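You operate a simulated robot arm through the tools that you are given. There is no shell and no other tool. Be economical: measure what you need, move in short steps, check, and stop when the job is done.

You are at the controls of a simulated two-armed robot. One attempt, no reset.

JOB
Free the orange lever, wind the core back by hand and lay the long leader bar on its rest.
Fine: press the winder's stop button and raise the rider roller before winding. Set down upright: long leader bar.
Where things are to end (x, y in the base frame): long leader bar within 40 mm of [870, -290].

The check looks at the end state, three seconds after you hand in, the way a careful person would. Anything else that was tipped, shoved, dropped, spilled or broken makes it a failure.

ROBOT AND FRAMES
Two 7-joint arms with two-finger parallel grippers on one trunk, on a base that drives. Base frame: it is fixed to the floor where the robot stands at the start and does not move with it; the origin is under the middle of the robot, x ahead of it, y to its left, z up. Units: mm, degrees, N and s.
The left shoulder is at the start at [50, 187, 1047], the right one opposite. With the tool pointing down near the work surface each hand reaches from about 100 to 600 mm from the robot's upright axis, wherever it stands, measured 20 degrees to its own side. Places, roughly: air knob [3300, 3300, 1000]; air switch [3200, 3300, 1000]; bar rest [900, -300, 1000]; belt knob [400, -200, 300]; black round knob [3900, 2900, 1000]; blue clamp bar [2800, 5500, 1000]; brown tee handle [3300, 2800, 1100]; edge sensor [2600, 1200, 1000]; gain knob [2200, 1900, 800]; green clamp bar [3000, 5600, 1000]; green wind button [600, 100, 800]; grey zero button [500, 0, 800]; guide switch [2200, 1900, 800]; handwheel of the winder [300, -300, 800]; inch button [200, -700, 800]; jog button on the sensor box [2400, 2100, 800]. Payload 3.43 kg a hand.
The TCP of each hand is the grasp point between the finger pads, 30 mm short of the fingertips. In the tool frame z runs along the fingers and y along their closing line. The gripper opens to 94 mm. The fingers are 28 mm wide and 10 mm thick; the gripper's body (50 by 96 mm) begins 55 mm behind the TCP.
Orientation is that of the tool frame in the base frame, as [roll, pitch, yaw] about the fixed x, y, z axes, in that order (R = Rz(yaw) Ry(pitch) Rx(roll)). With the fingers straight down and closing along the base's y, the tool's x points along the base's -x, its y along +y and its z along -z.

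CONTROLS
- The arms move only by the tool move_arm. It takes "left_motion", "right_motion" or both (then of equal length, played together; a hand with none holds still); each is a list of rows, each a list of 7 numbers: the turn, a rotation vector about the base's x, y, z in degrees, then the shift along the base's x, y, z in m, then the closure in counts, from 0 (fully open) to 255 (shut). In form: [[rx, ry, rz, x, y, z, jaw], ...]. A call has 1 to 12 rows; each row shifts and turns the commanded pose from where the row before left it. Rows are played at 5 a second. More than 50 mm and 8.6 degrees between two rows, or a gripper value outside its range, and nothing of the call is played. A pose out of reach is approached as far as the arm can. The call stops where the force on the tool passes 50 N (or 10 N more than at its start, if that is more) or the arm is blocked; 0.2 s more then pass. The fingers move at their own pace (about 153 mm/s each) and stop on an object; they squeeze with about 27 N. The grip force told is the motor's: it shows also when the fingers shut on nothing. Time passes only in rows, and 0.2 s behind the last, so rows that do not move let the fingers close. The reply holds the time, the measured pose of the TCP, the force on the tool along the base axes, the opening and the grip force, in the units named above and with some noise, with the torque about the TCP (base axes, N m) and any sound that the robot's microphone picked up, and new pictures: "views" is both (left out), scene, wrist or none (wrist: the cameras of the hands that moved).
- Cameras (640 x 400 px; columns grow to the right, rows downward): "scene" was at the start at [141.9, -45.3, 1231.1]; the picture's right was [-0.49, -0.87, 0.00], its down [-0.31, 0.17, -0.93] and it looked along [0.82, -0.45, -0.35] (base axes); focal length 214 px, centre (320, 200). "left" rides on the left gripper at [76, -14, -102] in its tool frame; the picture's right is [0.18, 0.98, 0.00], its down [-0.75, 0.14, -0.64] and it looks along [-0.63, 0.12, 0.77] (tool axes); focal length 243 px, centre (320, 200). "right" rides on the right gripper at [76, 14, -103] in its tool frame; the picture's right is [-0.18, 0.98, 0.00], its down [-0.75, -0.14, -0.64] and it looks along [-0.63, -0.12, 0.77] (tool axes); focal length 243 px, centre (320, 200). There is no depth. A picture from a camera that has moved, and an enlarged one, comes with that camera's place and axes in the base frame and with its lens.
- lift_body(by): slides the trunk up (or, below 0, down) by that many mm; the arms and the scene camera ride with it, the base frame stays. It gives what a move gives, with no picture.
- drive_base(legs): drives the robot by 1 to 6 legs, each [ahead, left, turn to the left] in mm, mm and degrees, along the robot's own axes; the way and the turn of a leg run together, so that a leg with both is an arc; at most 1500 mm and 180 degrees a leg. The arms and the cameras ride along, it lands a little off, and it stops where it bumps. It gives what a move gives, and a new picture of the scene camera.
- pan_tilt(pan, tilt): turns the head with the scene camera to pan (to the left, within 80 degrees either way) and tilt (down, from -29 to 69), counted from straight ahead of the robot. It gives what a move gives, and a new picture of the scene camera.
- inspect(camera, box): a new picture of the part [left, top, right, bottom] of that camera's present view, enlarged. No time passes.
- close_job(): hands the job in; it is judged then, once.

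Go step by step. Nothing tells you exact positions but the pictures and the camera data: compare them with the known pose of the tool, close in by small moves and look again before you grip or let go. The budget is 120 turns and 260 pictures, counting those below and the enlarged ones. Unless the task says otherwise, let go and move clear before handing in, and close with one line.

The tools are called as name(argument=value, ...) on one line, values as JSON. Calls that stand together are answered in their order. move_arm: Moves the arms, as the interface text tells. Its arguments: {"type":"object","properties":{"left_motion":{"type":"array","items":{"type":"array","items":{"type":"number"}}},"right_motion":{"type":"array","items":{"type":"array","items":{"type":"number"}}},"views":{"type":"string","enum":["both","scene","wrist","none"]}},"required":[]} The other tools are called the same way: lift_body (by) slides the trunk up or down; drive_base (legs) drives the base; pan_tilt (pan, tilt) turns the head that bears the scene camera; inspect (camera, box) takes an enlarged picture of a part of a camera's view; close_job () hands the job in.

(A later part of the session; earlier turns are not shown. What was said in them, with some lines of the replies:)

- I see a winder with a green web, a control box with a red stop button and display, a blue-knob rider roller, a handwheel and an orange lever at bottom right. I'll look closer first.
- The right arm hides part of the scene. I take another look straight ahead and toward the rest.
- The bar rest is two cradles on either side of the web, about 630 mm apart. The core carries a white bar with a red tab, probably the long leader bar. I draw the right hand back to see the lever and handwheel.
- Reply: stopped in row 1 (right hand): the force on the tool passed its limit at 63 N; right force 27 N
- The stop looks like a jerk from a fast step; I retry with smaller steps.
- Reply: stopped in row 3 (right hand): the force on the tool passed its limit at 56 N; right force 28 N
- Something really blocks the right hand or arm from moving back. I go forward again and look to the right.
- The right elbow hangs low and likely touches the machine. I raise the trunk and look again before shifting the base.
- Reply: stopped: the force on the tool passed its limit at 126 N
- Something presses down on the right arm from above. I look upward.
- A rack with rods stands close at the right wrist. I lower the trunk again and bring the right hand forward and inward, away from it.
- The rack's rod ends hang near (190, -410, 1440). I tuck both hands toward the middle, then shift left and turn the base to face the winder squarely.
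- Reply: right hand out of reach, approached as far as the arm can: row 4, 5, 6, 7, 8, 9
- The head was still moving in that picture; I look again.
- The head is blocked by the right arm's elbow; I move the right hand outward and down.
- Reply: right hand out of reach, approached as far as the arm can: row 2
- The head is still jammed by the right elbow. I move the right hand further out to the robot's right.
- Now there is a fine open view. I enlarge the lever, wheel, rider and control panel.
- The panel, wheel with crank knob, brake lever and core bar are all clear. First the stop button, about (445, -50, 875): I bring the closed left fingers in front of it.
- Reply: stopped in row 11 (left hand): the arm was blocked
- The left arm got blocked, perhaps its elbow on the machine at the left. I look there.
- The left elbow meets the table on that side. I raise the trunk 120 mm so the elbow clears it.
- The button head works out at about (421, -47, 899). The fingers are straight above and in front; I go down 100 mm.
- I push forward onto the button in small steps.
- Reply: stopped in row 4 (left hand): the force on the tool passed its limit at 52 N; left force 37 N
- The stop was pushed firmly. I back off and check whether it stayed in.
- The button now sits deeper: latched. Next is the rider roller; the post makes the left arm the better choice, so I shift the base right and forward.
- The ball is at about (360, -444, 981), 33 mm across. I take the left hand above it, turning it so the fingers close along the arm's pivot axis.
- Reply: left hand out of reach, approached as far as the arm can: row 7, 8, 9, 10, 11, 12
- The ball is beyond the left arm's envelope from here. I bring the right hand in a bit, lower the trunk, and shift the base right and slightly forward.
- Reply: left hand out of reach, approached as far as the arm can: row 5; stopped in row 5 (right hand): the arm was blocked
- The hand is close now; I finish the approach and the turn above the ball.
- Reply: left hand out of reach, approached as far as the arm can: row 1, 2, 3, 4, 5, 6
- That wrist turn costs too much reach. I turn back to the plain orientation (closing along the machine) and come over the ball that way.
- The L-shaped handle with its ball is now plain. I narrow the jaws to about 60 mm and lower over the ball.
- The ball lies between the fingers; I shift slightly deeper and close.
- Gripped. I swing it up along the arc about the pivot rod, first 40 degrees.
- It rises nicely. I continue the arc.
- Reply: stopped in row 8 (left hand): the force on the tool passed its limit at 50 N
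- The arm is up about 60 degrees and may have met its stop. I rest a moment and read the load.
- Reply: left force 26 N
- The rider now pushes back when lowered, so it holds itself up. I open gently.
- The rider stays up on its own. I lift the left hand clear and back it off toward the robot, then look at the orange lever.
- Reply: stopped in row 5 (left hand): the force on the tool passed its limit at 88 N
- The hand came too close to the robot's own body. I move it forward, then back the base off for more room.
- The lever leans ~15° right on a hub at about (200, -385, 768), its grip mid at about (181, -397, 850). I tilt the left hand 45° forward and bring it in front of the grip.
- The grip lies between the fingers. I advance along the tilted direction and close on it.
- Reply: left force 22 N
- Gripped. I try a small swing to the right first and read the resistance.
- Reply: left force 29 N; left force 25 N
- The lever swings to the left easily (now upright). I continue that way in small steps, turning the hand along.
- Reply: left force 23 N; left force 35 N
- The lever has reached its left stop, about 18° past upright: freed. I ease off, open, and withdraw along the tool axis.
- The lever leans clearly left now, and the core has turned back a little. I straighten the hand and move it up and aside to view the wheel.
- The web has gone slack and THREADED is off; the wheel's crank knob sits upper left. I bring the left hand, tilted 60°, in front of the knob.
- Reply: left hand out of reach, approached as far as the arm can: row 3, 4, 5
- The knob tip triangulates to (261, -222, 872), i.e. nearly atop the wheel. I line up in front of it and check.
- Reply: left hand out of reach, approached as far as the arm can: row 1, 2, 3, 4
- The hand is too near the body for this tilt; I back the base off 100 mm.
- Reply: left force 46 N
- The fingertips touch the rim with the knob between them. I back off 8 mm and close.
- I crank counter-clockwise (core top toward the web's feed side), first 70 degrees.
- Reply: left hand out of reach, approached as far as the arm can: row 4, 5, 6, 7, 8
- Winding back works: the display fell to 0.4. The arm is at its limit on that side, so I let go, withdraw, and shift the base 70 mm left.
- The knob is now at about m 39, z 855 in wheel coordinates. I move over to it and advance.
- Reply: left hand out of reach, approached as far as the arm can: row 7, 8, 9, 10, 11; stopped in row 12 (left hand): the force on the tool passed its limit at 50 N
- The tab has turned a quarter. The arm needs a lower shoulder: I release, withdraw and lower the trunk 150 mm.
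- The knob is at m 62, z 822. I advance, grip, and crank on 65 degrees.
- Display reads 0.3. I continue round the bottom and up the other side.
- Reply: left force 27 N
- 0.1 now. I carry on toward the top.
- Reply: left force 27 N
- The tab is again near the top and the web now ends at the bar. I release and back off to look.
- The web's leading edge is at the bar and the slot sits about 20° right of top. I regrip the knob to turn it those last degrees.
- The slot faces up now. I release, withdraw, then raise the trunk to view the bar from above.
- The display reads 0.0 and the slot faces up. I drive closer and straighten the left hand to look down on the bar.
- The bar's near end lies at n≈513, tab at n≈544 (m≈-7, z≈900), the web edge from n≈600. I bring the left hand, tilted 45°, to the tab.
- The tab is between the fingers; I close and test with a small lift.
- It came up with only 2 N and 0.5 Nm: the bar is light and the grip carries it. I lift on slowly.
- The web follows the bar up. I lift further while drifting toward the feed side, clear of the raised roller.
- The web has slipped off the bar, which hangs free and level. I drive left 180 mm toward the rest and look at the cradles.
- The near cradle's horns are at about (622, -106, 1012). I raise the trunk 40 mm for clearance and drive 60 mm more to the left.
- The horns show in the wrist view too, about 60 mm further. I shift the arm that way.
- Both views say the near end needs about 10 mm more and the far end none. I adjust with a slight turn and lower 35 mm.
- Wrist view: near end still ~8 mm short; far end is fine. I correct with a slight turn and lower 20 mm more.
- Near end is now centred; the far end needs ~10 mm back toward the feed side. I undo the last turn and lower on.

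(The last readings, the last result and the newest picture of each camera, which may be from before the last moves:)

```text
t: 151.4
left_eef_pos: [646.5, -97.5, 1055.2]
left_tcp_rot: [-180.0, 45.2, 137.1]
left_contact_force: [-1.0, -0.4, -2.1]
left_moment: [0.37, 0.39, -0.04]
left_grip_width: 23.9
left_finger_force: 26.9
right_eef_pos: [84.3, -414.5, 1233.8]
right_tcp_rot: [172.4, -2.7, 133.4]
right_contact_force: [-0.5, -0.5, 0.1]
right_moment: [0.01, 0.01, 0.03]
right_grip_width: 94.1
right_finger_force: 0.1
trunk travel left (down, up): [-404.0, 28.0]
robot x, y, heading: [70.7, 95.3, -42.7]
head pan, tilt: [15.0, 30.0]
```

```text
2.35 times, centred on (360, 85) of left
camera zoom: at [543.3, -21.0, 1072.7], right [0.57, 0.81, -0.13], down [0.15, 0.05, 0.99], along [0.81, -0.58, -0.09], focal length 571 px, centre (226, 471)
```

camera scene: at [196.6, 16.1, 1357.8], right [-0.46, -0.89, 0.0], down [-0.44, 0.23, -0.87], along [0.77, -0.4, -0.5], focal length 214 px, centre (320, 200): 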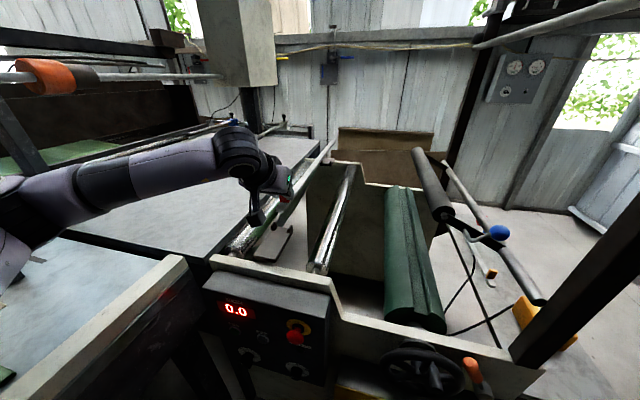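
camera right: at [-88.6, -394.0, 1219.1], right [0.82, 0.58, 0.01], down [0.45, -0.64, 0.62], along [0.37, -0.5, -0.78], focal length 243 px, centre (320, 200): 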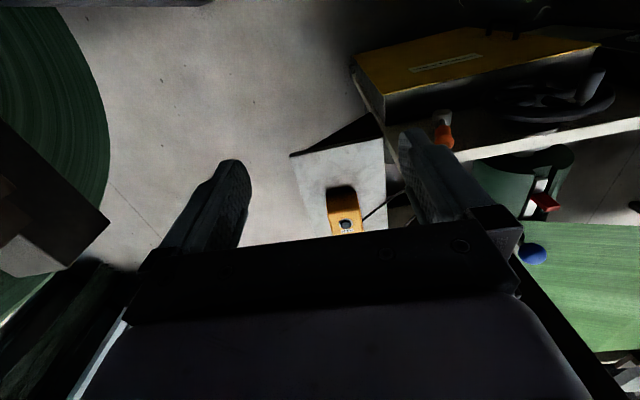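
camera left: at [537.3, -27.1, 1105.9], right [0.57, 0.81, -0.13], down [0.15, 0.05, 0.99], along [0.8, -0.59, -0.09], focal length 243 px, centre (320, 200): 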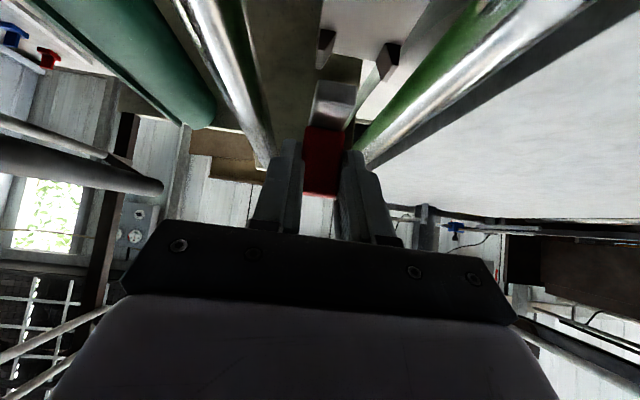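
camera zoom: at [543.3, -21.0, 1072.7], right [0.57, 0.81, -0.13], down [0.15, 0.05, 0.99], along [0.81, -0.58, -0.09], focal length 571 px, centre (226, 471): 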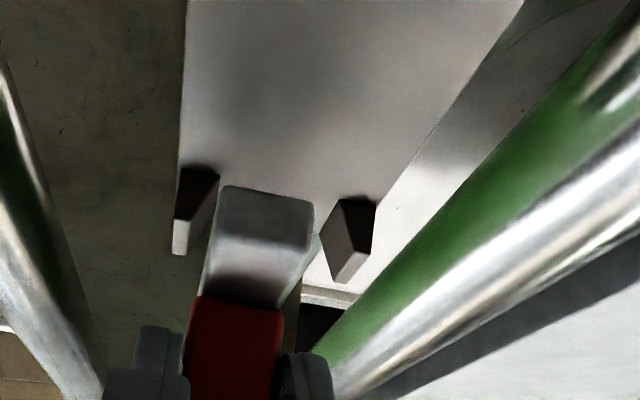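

Well centred at the near cradle; the far end needs a hair more. I lower in small steps until it rests.

move_arm(left_motion=[[0, 0, 0.4, 0, 0, -0.003, 255], [0, 0, 0, 0, 0, -0.003, 255], [0, 0, 0, 0, 0, -0.003, 255], [0, 0, 0, 0, 0, -0.002, 255], [0, 0, 0, 0, 0, 0, 255]], views="none")

inspect(camera="scene", box=[300, 130, 350, 180])

inspect(camera="scene", box=[240, 180, 320, 250])

```text
t: 152.6
left_eef_pos: [646.1, -96.5, 1044.0]
left_tcp_rot: [-180.0, 45.1, 137.5]
left_contact_force: [0.1, -0.7, -0.9]
left_moment: [0.36, 0.39, 0.01]
left_grip_width: 23.6
left_finger_force: 26.8
right_eef_pos: [84.3, -414.1, 1234.0]
right_tcp_rot: [172.4, -2.8, 133.4]
right_contact_force: [-0.6, 0.5, -0.2]
right_moment: [0.0, -0.02, 0.02]
right_grip_width: 93.9
right_finger_force: 0.1
trunk travel left (down, up): [-404.0, 28.0]
robot x, y, heading: [71.9, 96.9, -42.6]
head pan, tilt: [15.0, 30.0]
```

```text
8.00 times, centred on (325, 155) of scene
camera zoom: at [196.6, 16.2, 1357.8], right [-0.46, -0.89, 0.0], down [-0.44, 0.23, -0.87], along [0.77, -0.4, -0.5], focal length 1716 px, centre (280, 560)
```

zoom: 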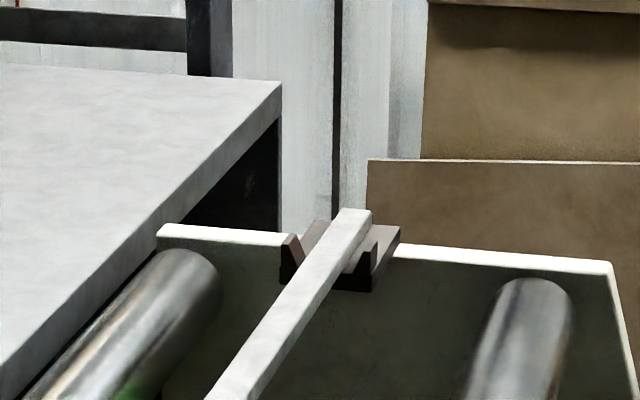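

```text
5.71 times, centred on (280, 215) of scene
camera zoom: at [196.6, 16.2, 1357.8], right [-0.46, -0.89, 0.0], down [-0.44, 0.23, -0.87], along [0.77, -0.4, -0.5], focal length 1226 px, centre (549, 114)
```

zoom: 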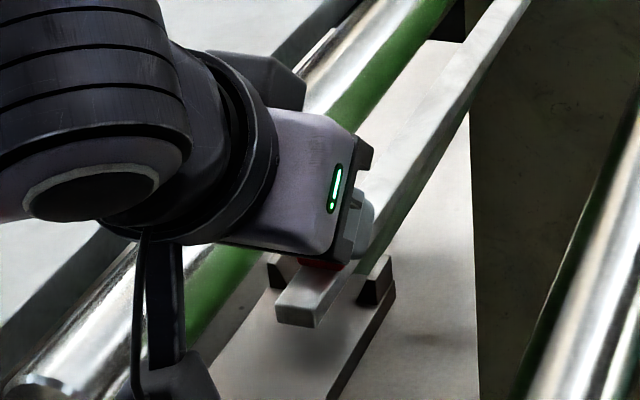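

Both ends sit between the horns. I slide 10 mm toward the far cradle and lower on till contact shows.

move_arm(left_motion=[[0, 0, 0, 0.0037, -0.0034, 0, 255], [0, 0, 0, 0.0036, -0.0034, -0.002, 255], [0, 0, 0, 0, 0, -0.003, 255], [0, 0, 0, 0, 0, -0.003, 255], [0, 0, 0, 0, 0, -0.002, 255], [0, 0, 0, 0, 0, 0, 255]], views="none")

inspect(camera="scene", box=[300, 130, 350, 180])

inspect(camera="left", box=[240, 0, 480, 170])

```text
t: 154.0
left_eef_pos: [654.3, -103.9, 1033.3]
left_tcp_rot: [179.8, 45.1, 137.6]
left_contact_force: [-0.1, 1.1, -1.5]
left_moment: [0.26, 0.23, 0.14]
left_grip_width: 23.5
left_finger_force: 26.9
right_eef_pos: [84.2, -414.9, 1234.2]
right_tcp_rot: [172.4, -2.7, 133.4]
right_contact_force: [0.0, 0.7, 0.5]
right_moment: [-0.03, -0.03, -0.01]
right_grip_width: 94.1
right_finger_force: 0.1
trunk travel left (down, up): [-404.0, 28.0]
robot x, y, heading: [69.5, 98.5, -42.5]
head pan, tilt: [15.0, 30.0]
```

```text
8.00 times, centred on (325, 155) of scene
camera zoom: at [196.6, 16.3, 1357.8], right [-0.46, -0.89, 0.0], down [-0.44, 0.23, -0.87], along [0.77, -0.4, -0.5], focal length 1716 px, centre (280, 560)
```

zoom: 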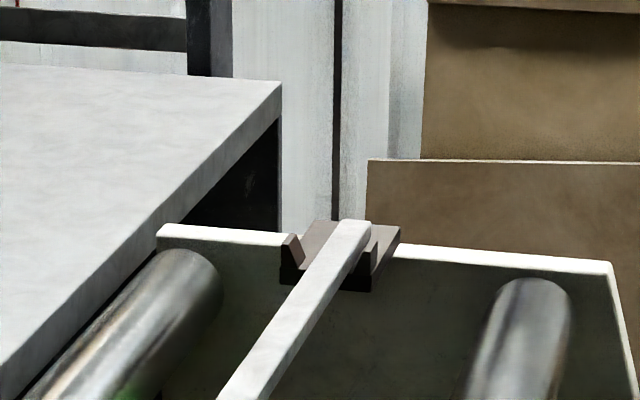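

```text
2.35 times, centred on (360, 85) of left
camera zoom: at [549.7, -28.5, 1052.3], right [0.57, 0.81, -0.13], down [0.15, 0.05, 0.99], along [0.81, -0.58, -0.09], focal length 571 px, centre (226, 471)
```

zoom: 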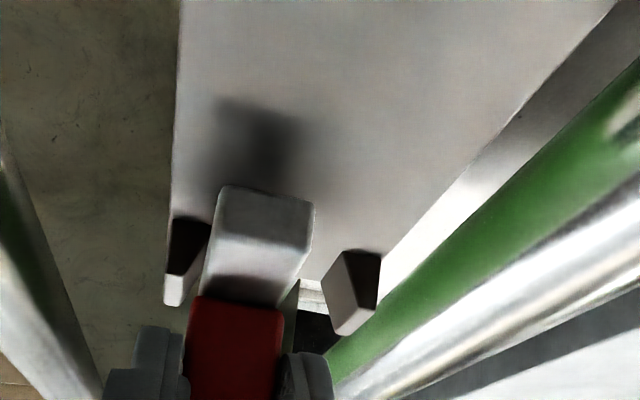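

The far end brushes the right horn. I nudge both ends ~4 mm toward the feed side and lower gently.

move_arm(left_motion=[[0, 0, 0.2, 0.0014, 0.0015, 0.001, 255], [0, 0, 0.2, 0.0014, 0.0015, 0, 255], [0, 0, 0, 0, 0, -0.003, 255], [0, 0, 0, 0, 0, -0.003, 255], [0, 0, 0, 0, 0, -0.002, 255], [0, 0, 0, 0, 0, 0, 255]], views="none")

inspect(camera="scene", box=[300, 130, 350, 180])

inspect(camera="left", box=[240, 0, 480, 170])

```text
t: 155.4
left_eef_pos: [657.7, -101.2, 1027.7]
left_tcp_rot: [179.8, 45.1, 138.0]
left_contact_force: [0.6, 0.2, -2.5]
left_moment: [0.37, 0.41, -0.01]
left_grip_width: 23.7
left_finger_force: 27.5
right_eef_pos: [83.7, -415.0, 1234.1]
right_tcp_rot: [172.5, -2.9, 133.3]
right_contact_force: [0.2, -0.7, 0.6]
right_moment: [0.01, -0.01, -0.02]
right_grip_width: 94.1
right_finger_force: 0.2
trunk travel left (down, up): [-404.0, 28.0]
robot x, y, heading: [68.4, 97.5, -43.0]
head pan, tilt: [15.0, 30.0]
```

```text
8.00 times, centred on (325, 155) of scene
camera zoom: at [196.6, 16.2, 1357.8], right [-0.46, -0.89, 0.0], down [-0.44, 0.23, -0.87], along [0.77, -0.4, -0.5], focal length 1716 px, centre (280, 560)
```

zoom: 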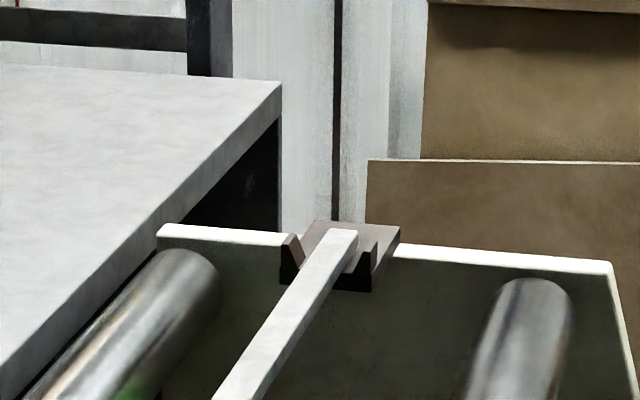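

```text
2.35 times, centred on (360, 85) of left
camera zoom: at [552.5, -26.2, 1045.6], right [0.56, 0.82, -0.13], down [0.15, 0.05, 0.99], along [0.81, -0.57, -0.09], focal length 571 px, centre (226, 471)
```

zoom: 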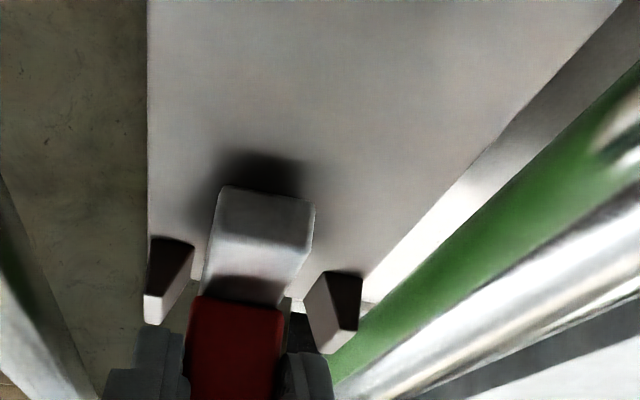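

Clear and centred again. I lower further in 2 mm steps watching the force, since the fingertips come near the horns.

move_arm(left_motion=[[0, 0, 0, -0.001, -0.001, -0.002, 255], [0, 0, 0, 0, 0, -0.002, 255], [0, 0, 0, 0, 0, 0, 255]], views="none")

move_arm(left_motion=[[0, 0, 0, 0, 0, -0.002, 255], [0, 0, 0, 0, 0, -0.002, 255], [0, 0, 0, 0, 0, 0, 255]], views="wrist")

inspect(camera="scene", box=[240, 180, 320, 250])

inspect(camera="scene", box=[300, 130, 350, 180])

```text
t: 156.2
left_eef_pos: [655.8, -100.4, 1024.0]
left_tcp_rot: [179.9, 45.3, 137.9]
left_contact_force: [1.0, 0.1, -0.6]
left_moment: [-0.03, -0.03, 0.16]
left_grip_width: 23.6
left_finger_force: 26.8
right_eef_pos: [83.6, -414.6, 1234.4]
right_tcp_rot: [172.3, -2.7, 133.4]
right_contact_force: [0.6, -1.0, -1.0]
right_moment: [-0.01, -0.01, -0.01]
right_grip_width: 93.9
right_finger_force: 0.2
trunk travel left (down, up): [-404.0, 28.0]
robot x, y, heading: [71.1, 95.8, -42.9]
head pan, tilt: [15.0, 30.0]
```

```text
t: 157.0
left_eef_pos: [655.4, -101.7, 1022.7]
left_tcp_rot: [179.9, 45.6, 138.0]
left_contact_force: [1.5, 2.9, 16.5]
left_moment: [0.08, 0.08, 0.08]
left_grip_width: 23.4
left_finger_force: 27.0
right_eef_pos: [84.2, -412.9, 1235.2]
right_tcp_rot: [172.5, -2.7, 133.5]
right_contact_force: [0.1, 0.1, 0.0]
right_moment: [0.0, 0.0, 0.01]
right_grip_width: 94.0
right_finger_force: 0.1
trunk travel left (down, up): [-404.0, 28.0]
robot x, y, heading: [71.1, 95.5, -42.8]
head pan, tilt: [15.0, 30.0]
camera left: at [550.8, -27.2, 1040.5], right [0.56, 0.82, -0.13], down [0.14, 0.06, 0.99], along [0.82, -0.57, -0.08], focal length 243 px, centre (320, 200)
```

left: 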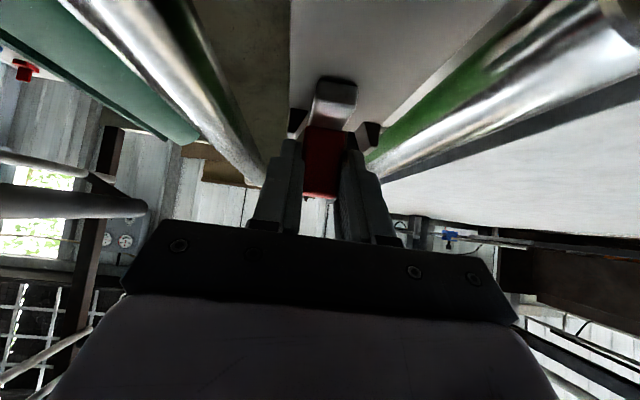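

```text
5.71 times, centred on (280, 215) of scene
camera zoom: at [194.8, 17.3, 1358.3], right [-0.46, -0.89, 0.0], down [-0.44, 0.23, -0.87], along [0.77, -0.4, -0.5], focal length 1226 px, centre (549, 114)
```

zoom: 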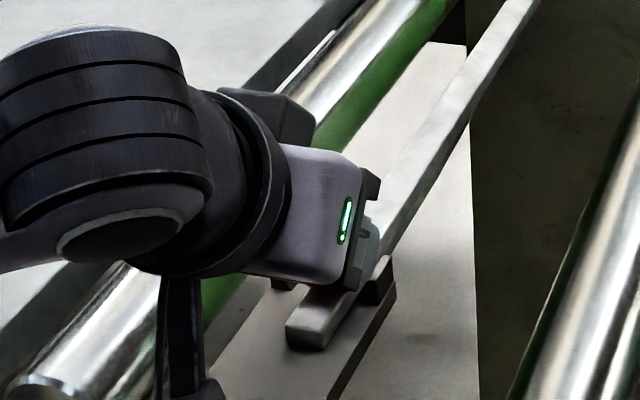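

```text
8.00 times, centred on (325, 155) of scene
camera zoom: at [194.8, 17.3, 1358.3], right [-0.46, -0.89, 0.0], down [-0.44, 0.23, -0.87], along [0.77, -0.4, -0.5], focal length 1716 px, centre (280, 560)
```

zoom: 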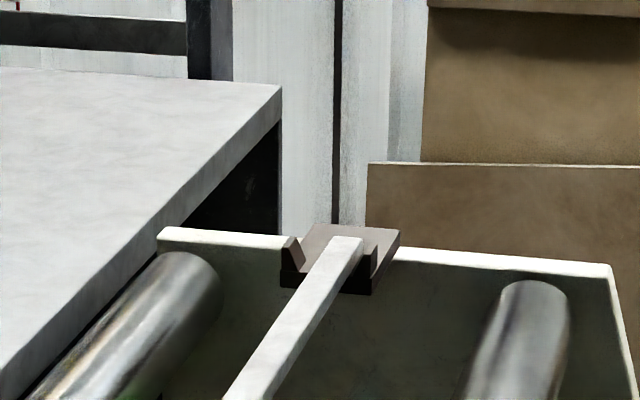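

The bar now rests in both cradles. I relieve the pressure, open just enough, and draw back along the tool axis.

move_arm(left_motion=[[0, 0, 0, 0, 0, 0.001, 255], [0, 0, 0, 0, 0, 0, 170], [0, 0, 0, 0, 0, 0, 160], [0, 0, 0, -0.002, 0.002, 0.005, 160], [0, 0, 0, -0.003, 0.003, 0.008, 160], [0, 0, 0, -0.006, 0.0055, 0.012, 150], [0, 0, 0, -0.009, 0.0085, 0.015, 140], [0, 0, 0, -0.012, 0.011, 0.018, 140]])

inspect(camera="scene", box=[230, 120, 370, 260])

```text
t: 158.8
left_eef_pos: [624.2, -70.7, 1076.6]
left_tcp_rot: [179.8, 45.2, 137.9]
left_contact_force: [0.1, -0.1, -0.7]
left_moment: [-0.04, -0.02, 0.0]
left_grip_width: 42.5
left_finger_force: 0.0
right_eef_pos: [83.8, -415.3, 1234.1]
right_tcp_rot: [172.4, -2.8, 133.5]
right_contact_force: [-0.6, -0.1, -0.5]
right_moment: [-0.02, 0.01, 0.01]
right_grip_width: 93.8
right_finger_force: 0.0
trunk travel left (down, up): [-404.0, 28.0]
robot x, y, heading: [73.6, 101.3, -42.5]
head pan, tilt: [15.0, 30.0]
camera scene: at [196.1, 16.5, 1357.9], right [-0.46, -0.89, 0.0], down [-0.44, 0.23, -0.87], along [0.77, -0.4, -0.5], focal length 214 px, centre (320, 200)
camera left: at [519.6, 3.2, 1095.4], right [0.56, 0.82, -0.13], down [0.15, 0.05, 0.99], along [0.81, -0.57, -0.09], focal length 243 px, centre (320, 200)
```

scene: 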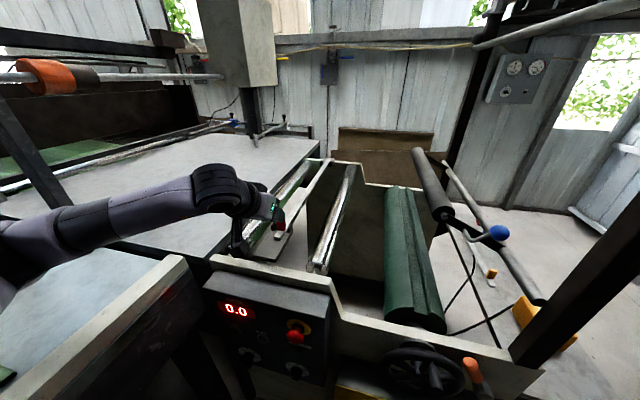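
left: 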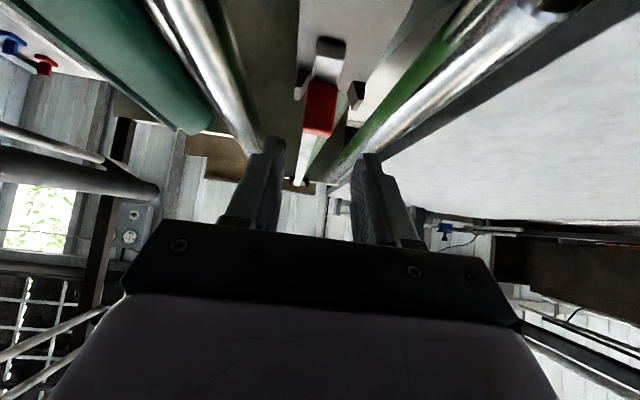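

```text
2.86 times, centred on (300, 190) of scene
camera zoom: at [196.1, 16.5, 1357.9], right [-0.46, -0.89, 0.0], down [-0.44, 0.23, -0.87], along [0.77, -0.4, -0.5], focal length 613 px, centre (377, 229)
```

zoom: 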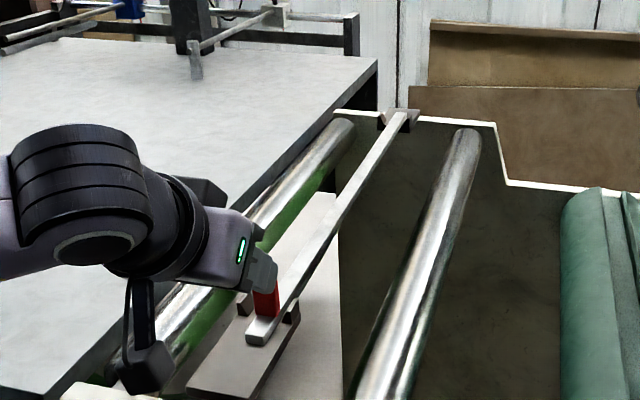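

The bar lies in both cradles with its tab upright; its middle reads about (875, -297). I draw the hand well clear and check everything once more.

move_arm(left_motion=[[0, 0, 0, -0.012, 0.011, 0.02, 120], [0, 0, 0, -0.016, 0.015, 0.02, 120], [0, 0, 0, -0.018, 0.017, 0.02, 120], [0, 0, 0, -0.018, 0.017, 0.01, 120], [0, 0, 0, -0.01, 0.009, 0, 120]], views="none")

inspect(camera="scene", box=[300, 130, 350, 180])

inspect(camera="scene", box=[200, 170, 340, 300])

inspect(camera="scene", box=[360, 130, 560, 400])

```text
t: 160.0
left_eef_pos: [549.1, 0.4, 1147.8]
left_tcp_rot: [179.8, 45.1, 137.9]
left_contact_force: [-0.5, -0.1, 0.2]
left_moment: [0.02, -0.01, -0.03]
left_grip_width: 49.5
left_finger_force: 0.0
right_eef_pos: [83.0, -414.6, 1234.7]
right_tcp_rot: [172.4, -2.8, 133.4]
right_contact_force: [0.6, 1.3, -0.6]
right_moment: [0.02, -0.03, 0.0]
right_grip_width: 94.1
right_finger_force: 0.1
trunk travel left (down, up): [-404.0, 28.0]
robot x, y, heading: [73.3, 94.7, -42.8]
head pan, tilt: [15.0, 30.0]
```

```text
8.00 times, centred on (325, 155) of scene
camera zoom: at [196.3, 16.4, 1357.9], right [-0.46, -0.89, 0.0], down [-0.44, 0.23, -0.87], along [0.77, -0.4, -0.5], focal length 1716 px, centre (280, 560)
```

zoom: 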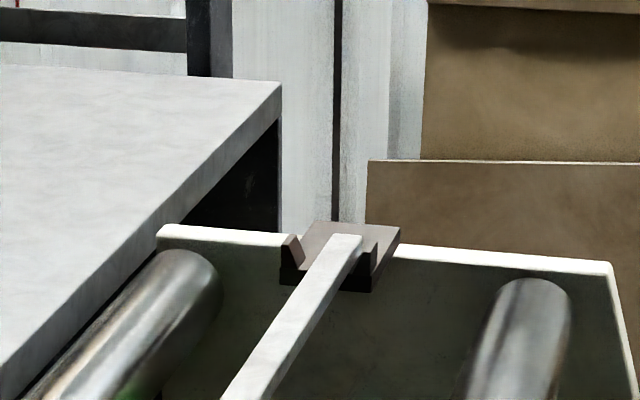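

```text
3.08 times, centred on (270, 235) of scene
camera zoom: at [196.3, 16.4, 1357.9], right [-0.46, -0.89, 0.0], down [-0.44, 0.23, -0.87], along [0.77, -0.4, -0.5], focal length 660 px, centre (474, 92)
```

zoom: 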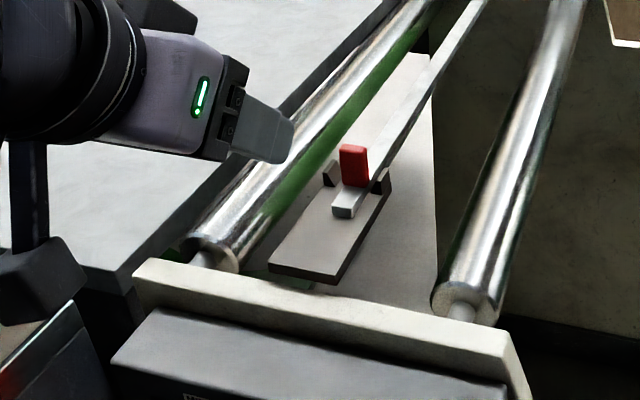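

```text
1.48 times, centred on (460, 265) of scene
camera zoom: at [196.3, 16.4, 1357.9], right [-0.46, -0.89, 0.0], down [-0.44, 0.23, -0.87], along [0.77, -0.4, -0.5], focal length 318 px, centre (113, 104)
```

zoom: 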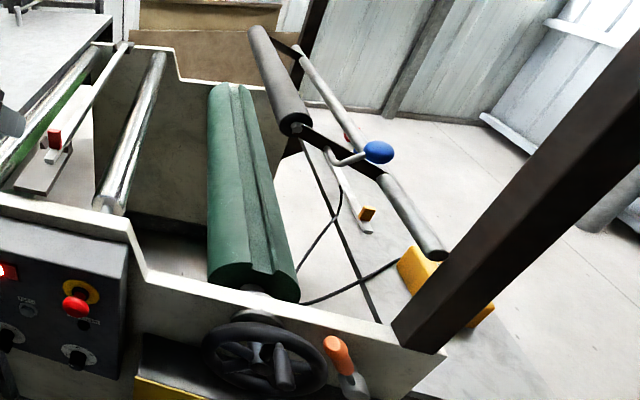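

The bar is seated upright in both cradles. The stop button is in, the rider is raised, the lever is free and the counter reads 0.0, with both hands clear, so I hand in.

close_job()

```text
The job is handed in.
```

I freed the orange lever, wound the core back by hand to 0.0 m, and laid the long leader bar upright on its rest. Its middle reads about (875, -297), within the 40 mm allowed. Before winding I pressed the stop button and raised the rider roller. One detail is out of that order: as I freed the lever, before I cranked, the core turned back a little and the web went slack.
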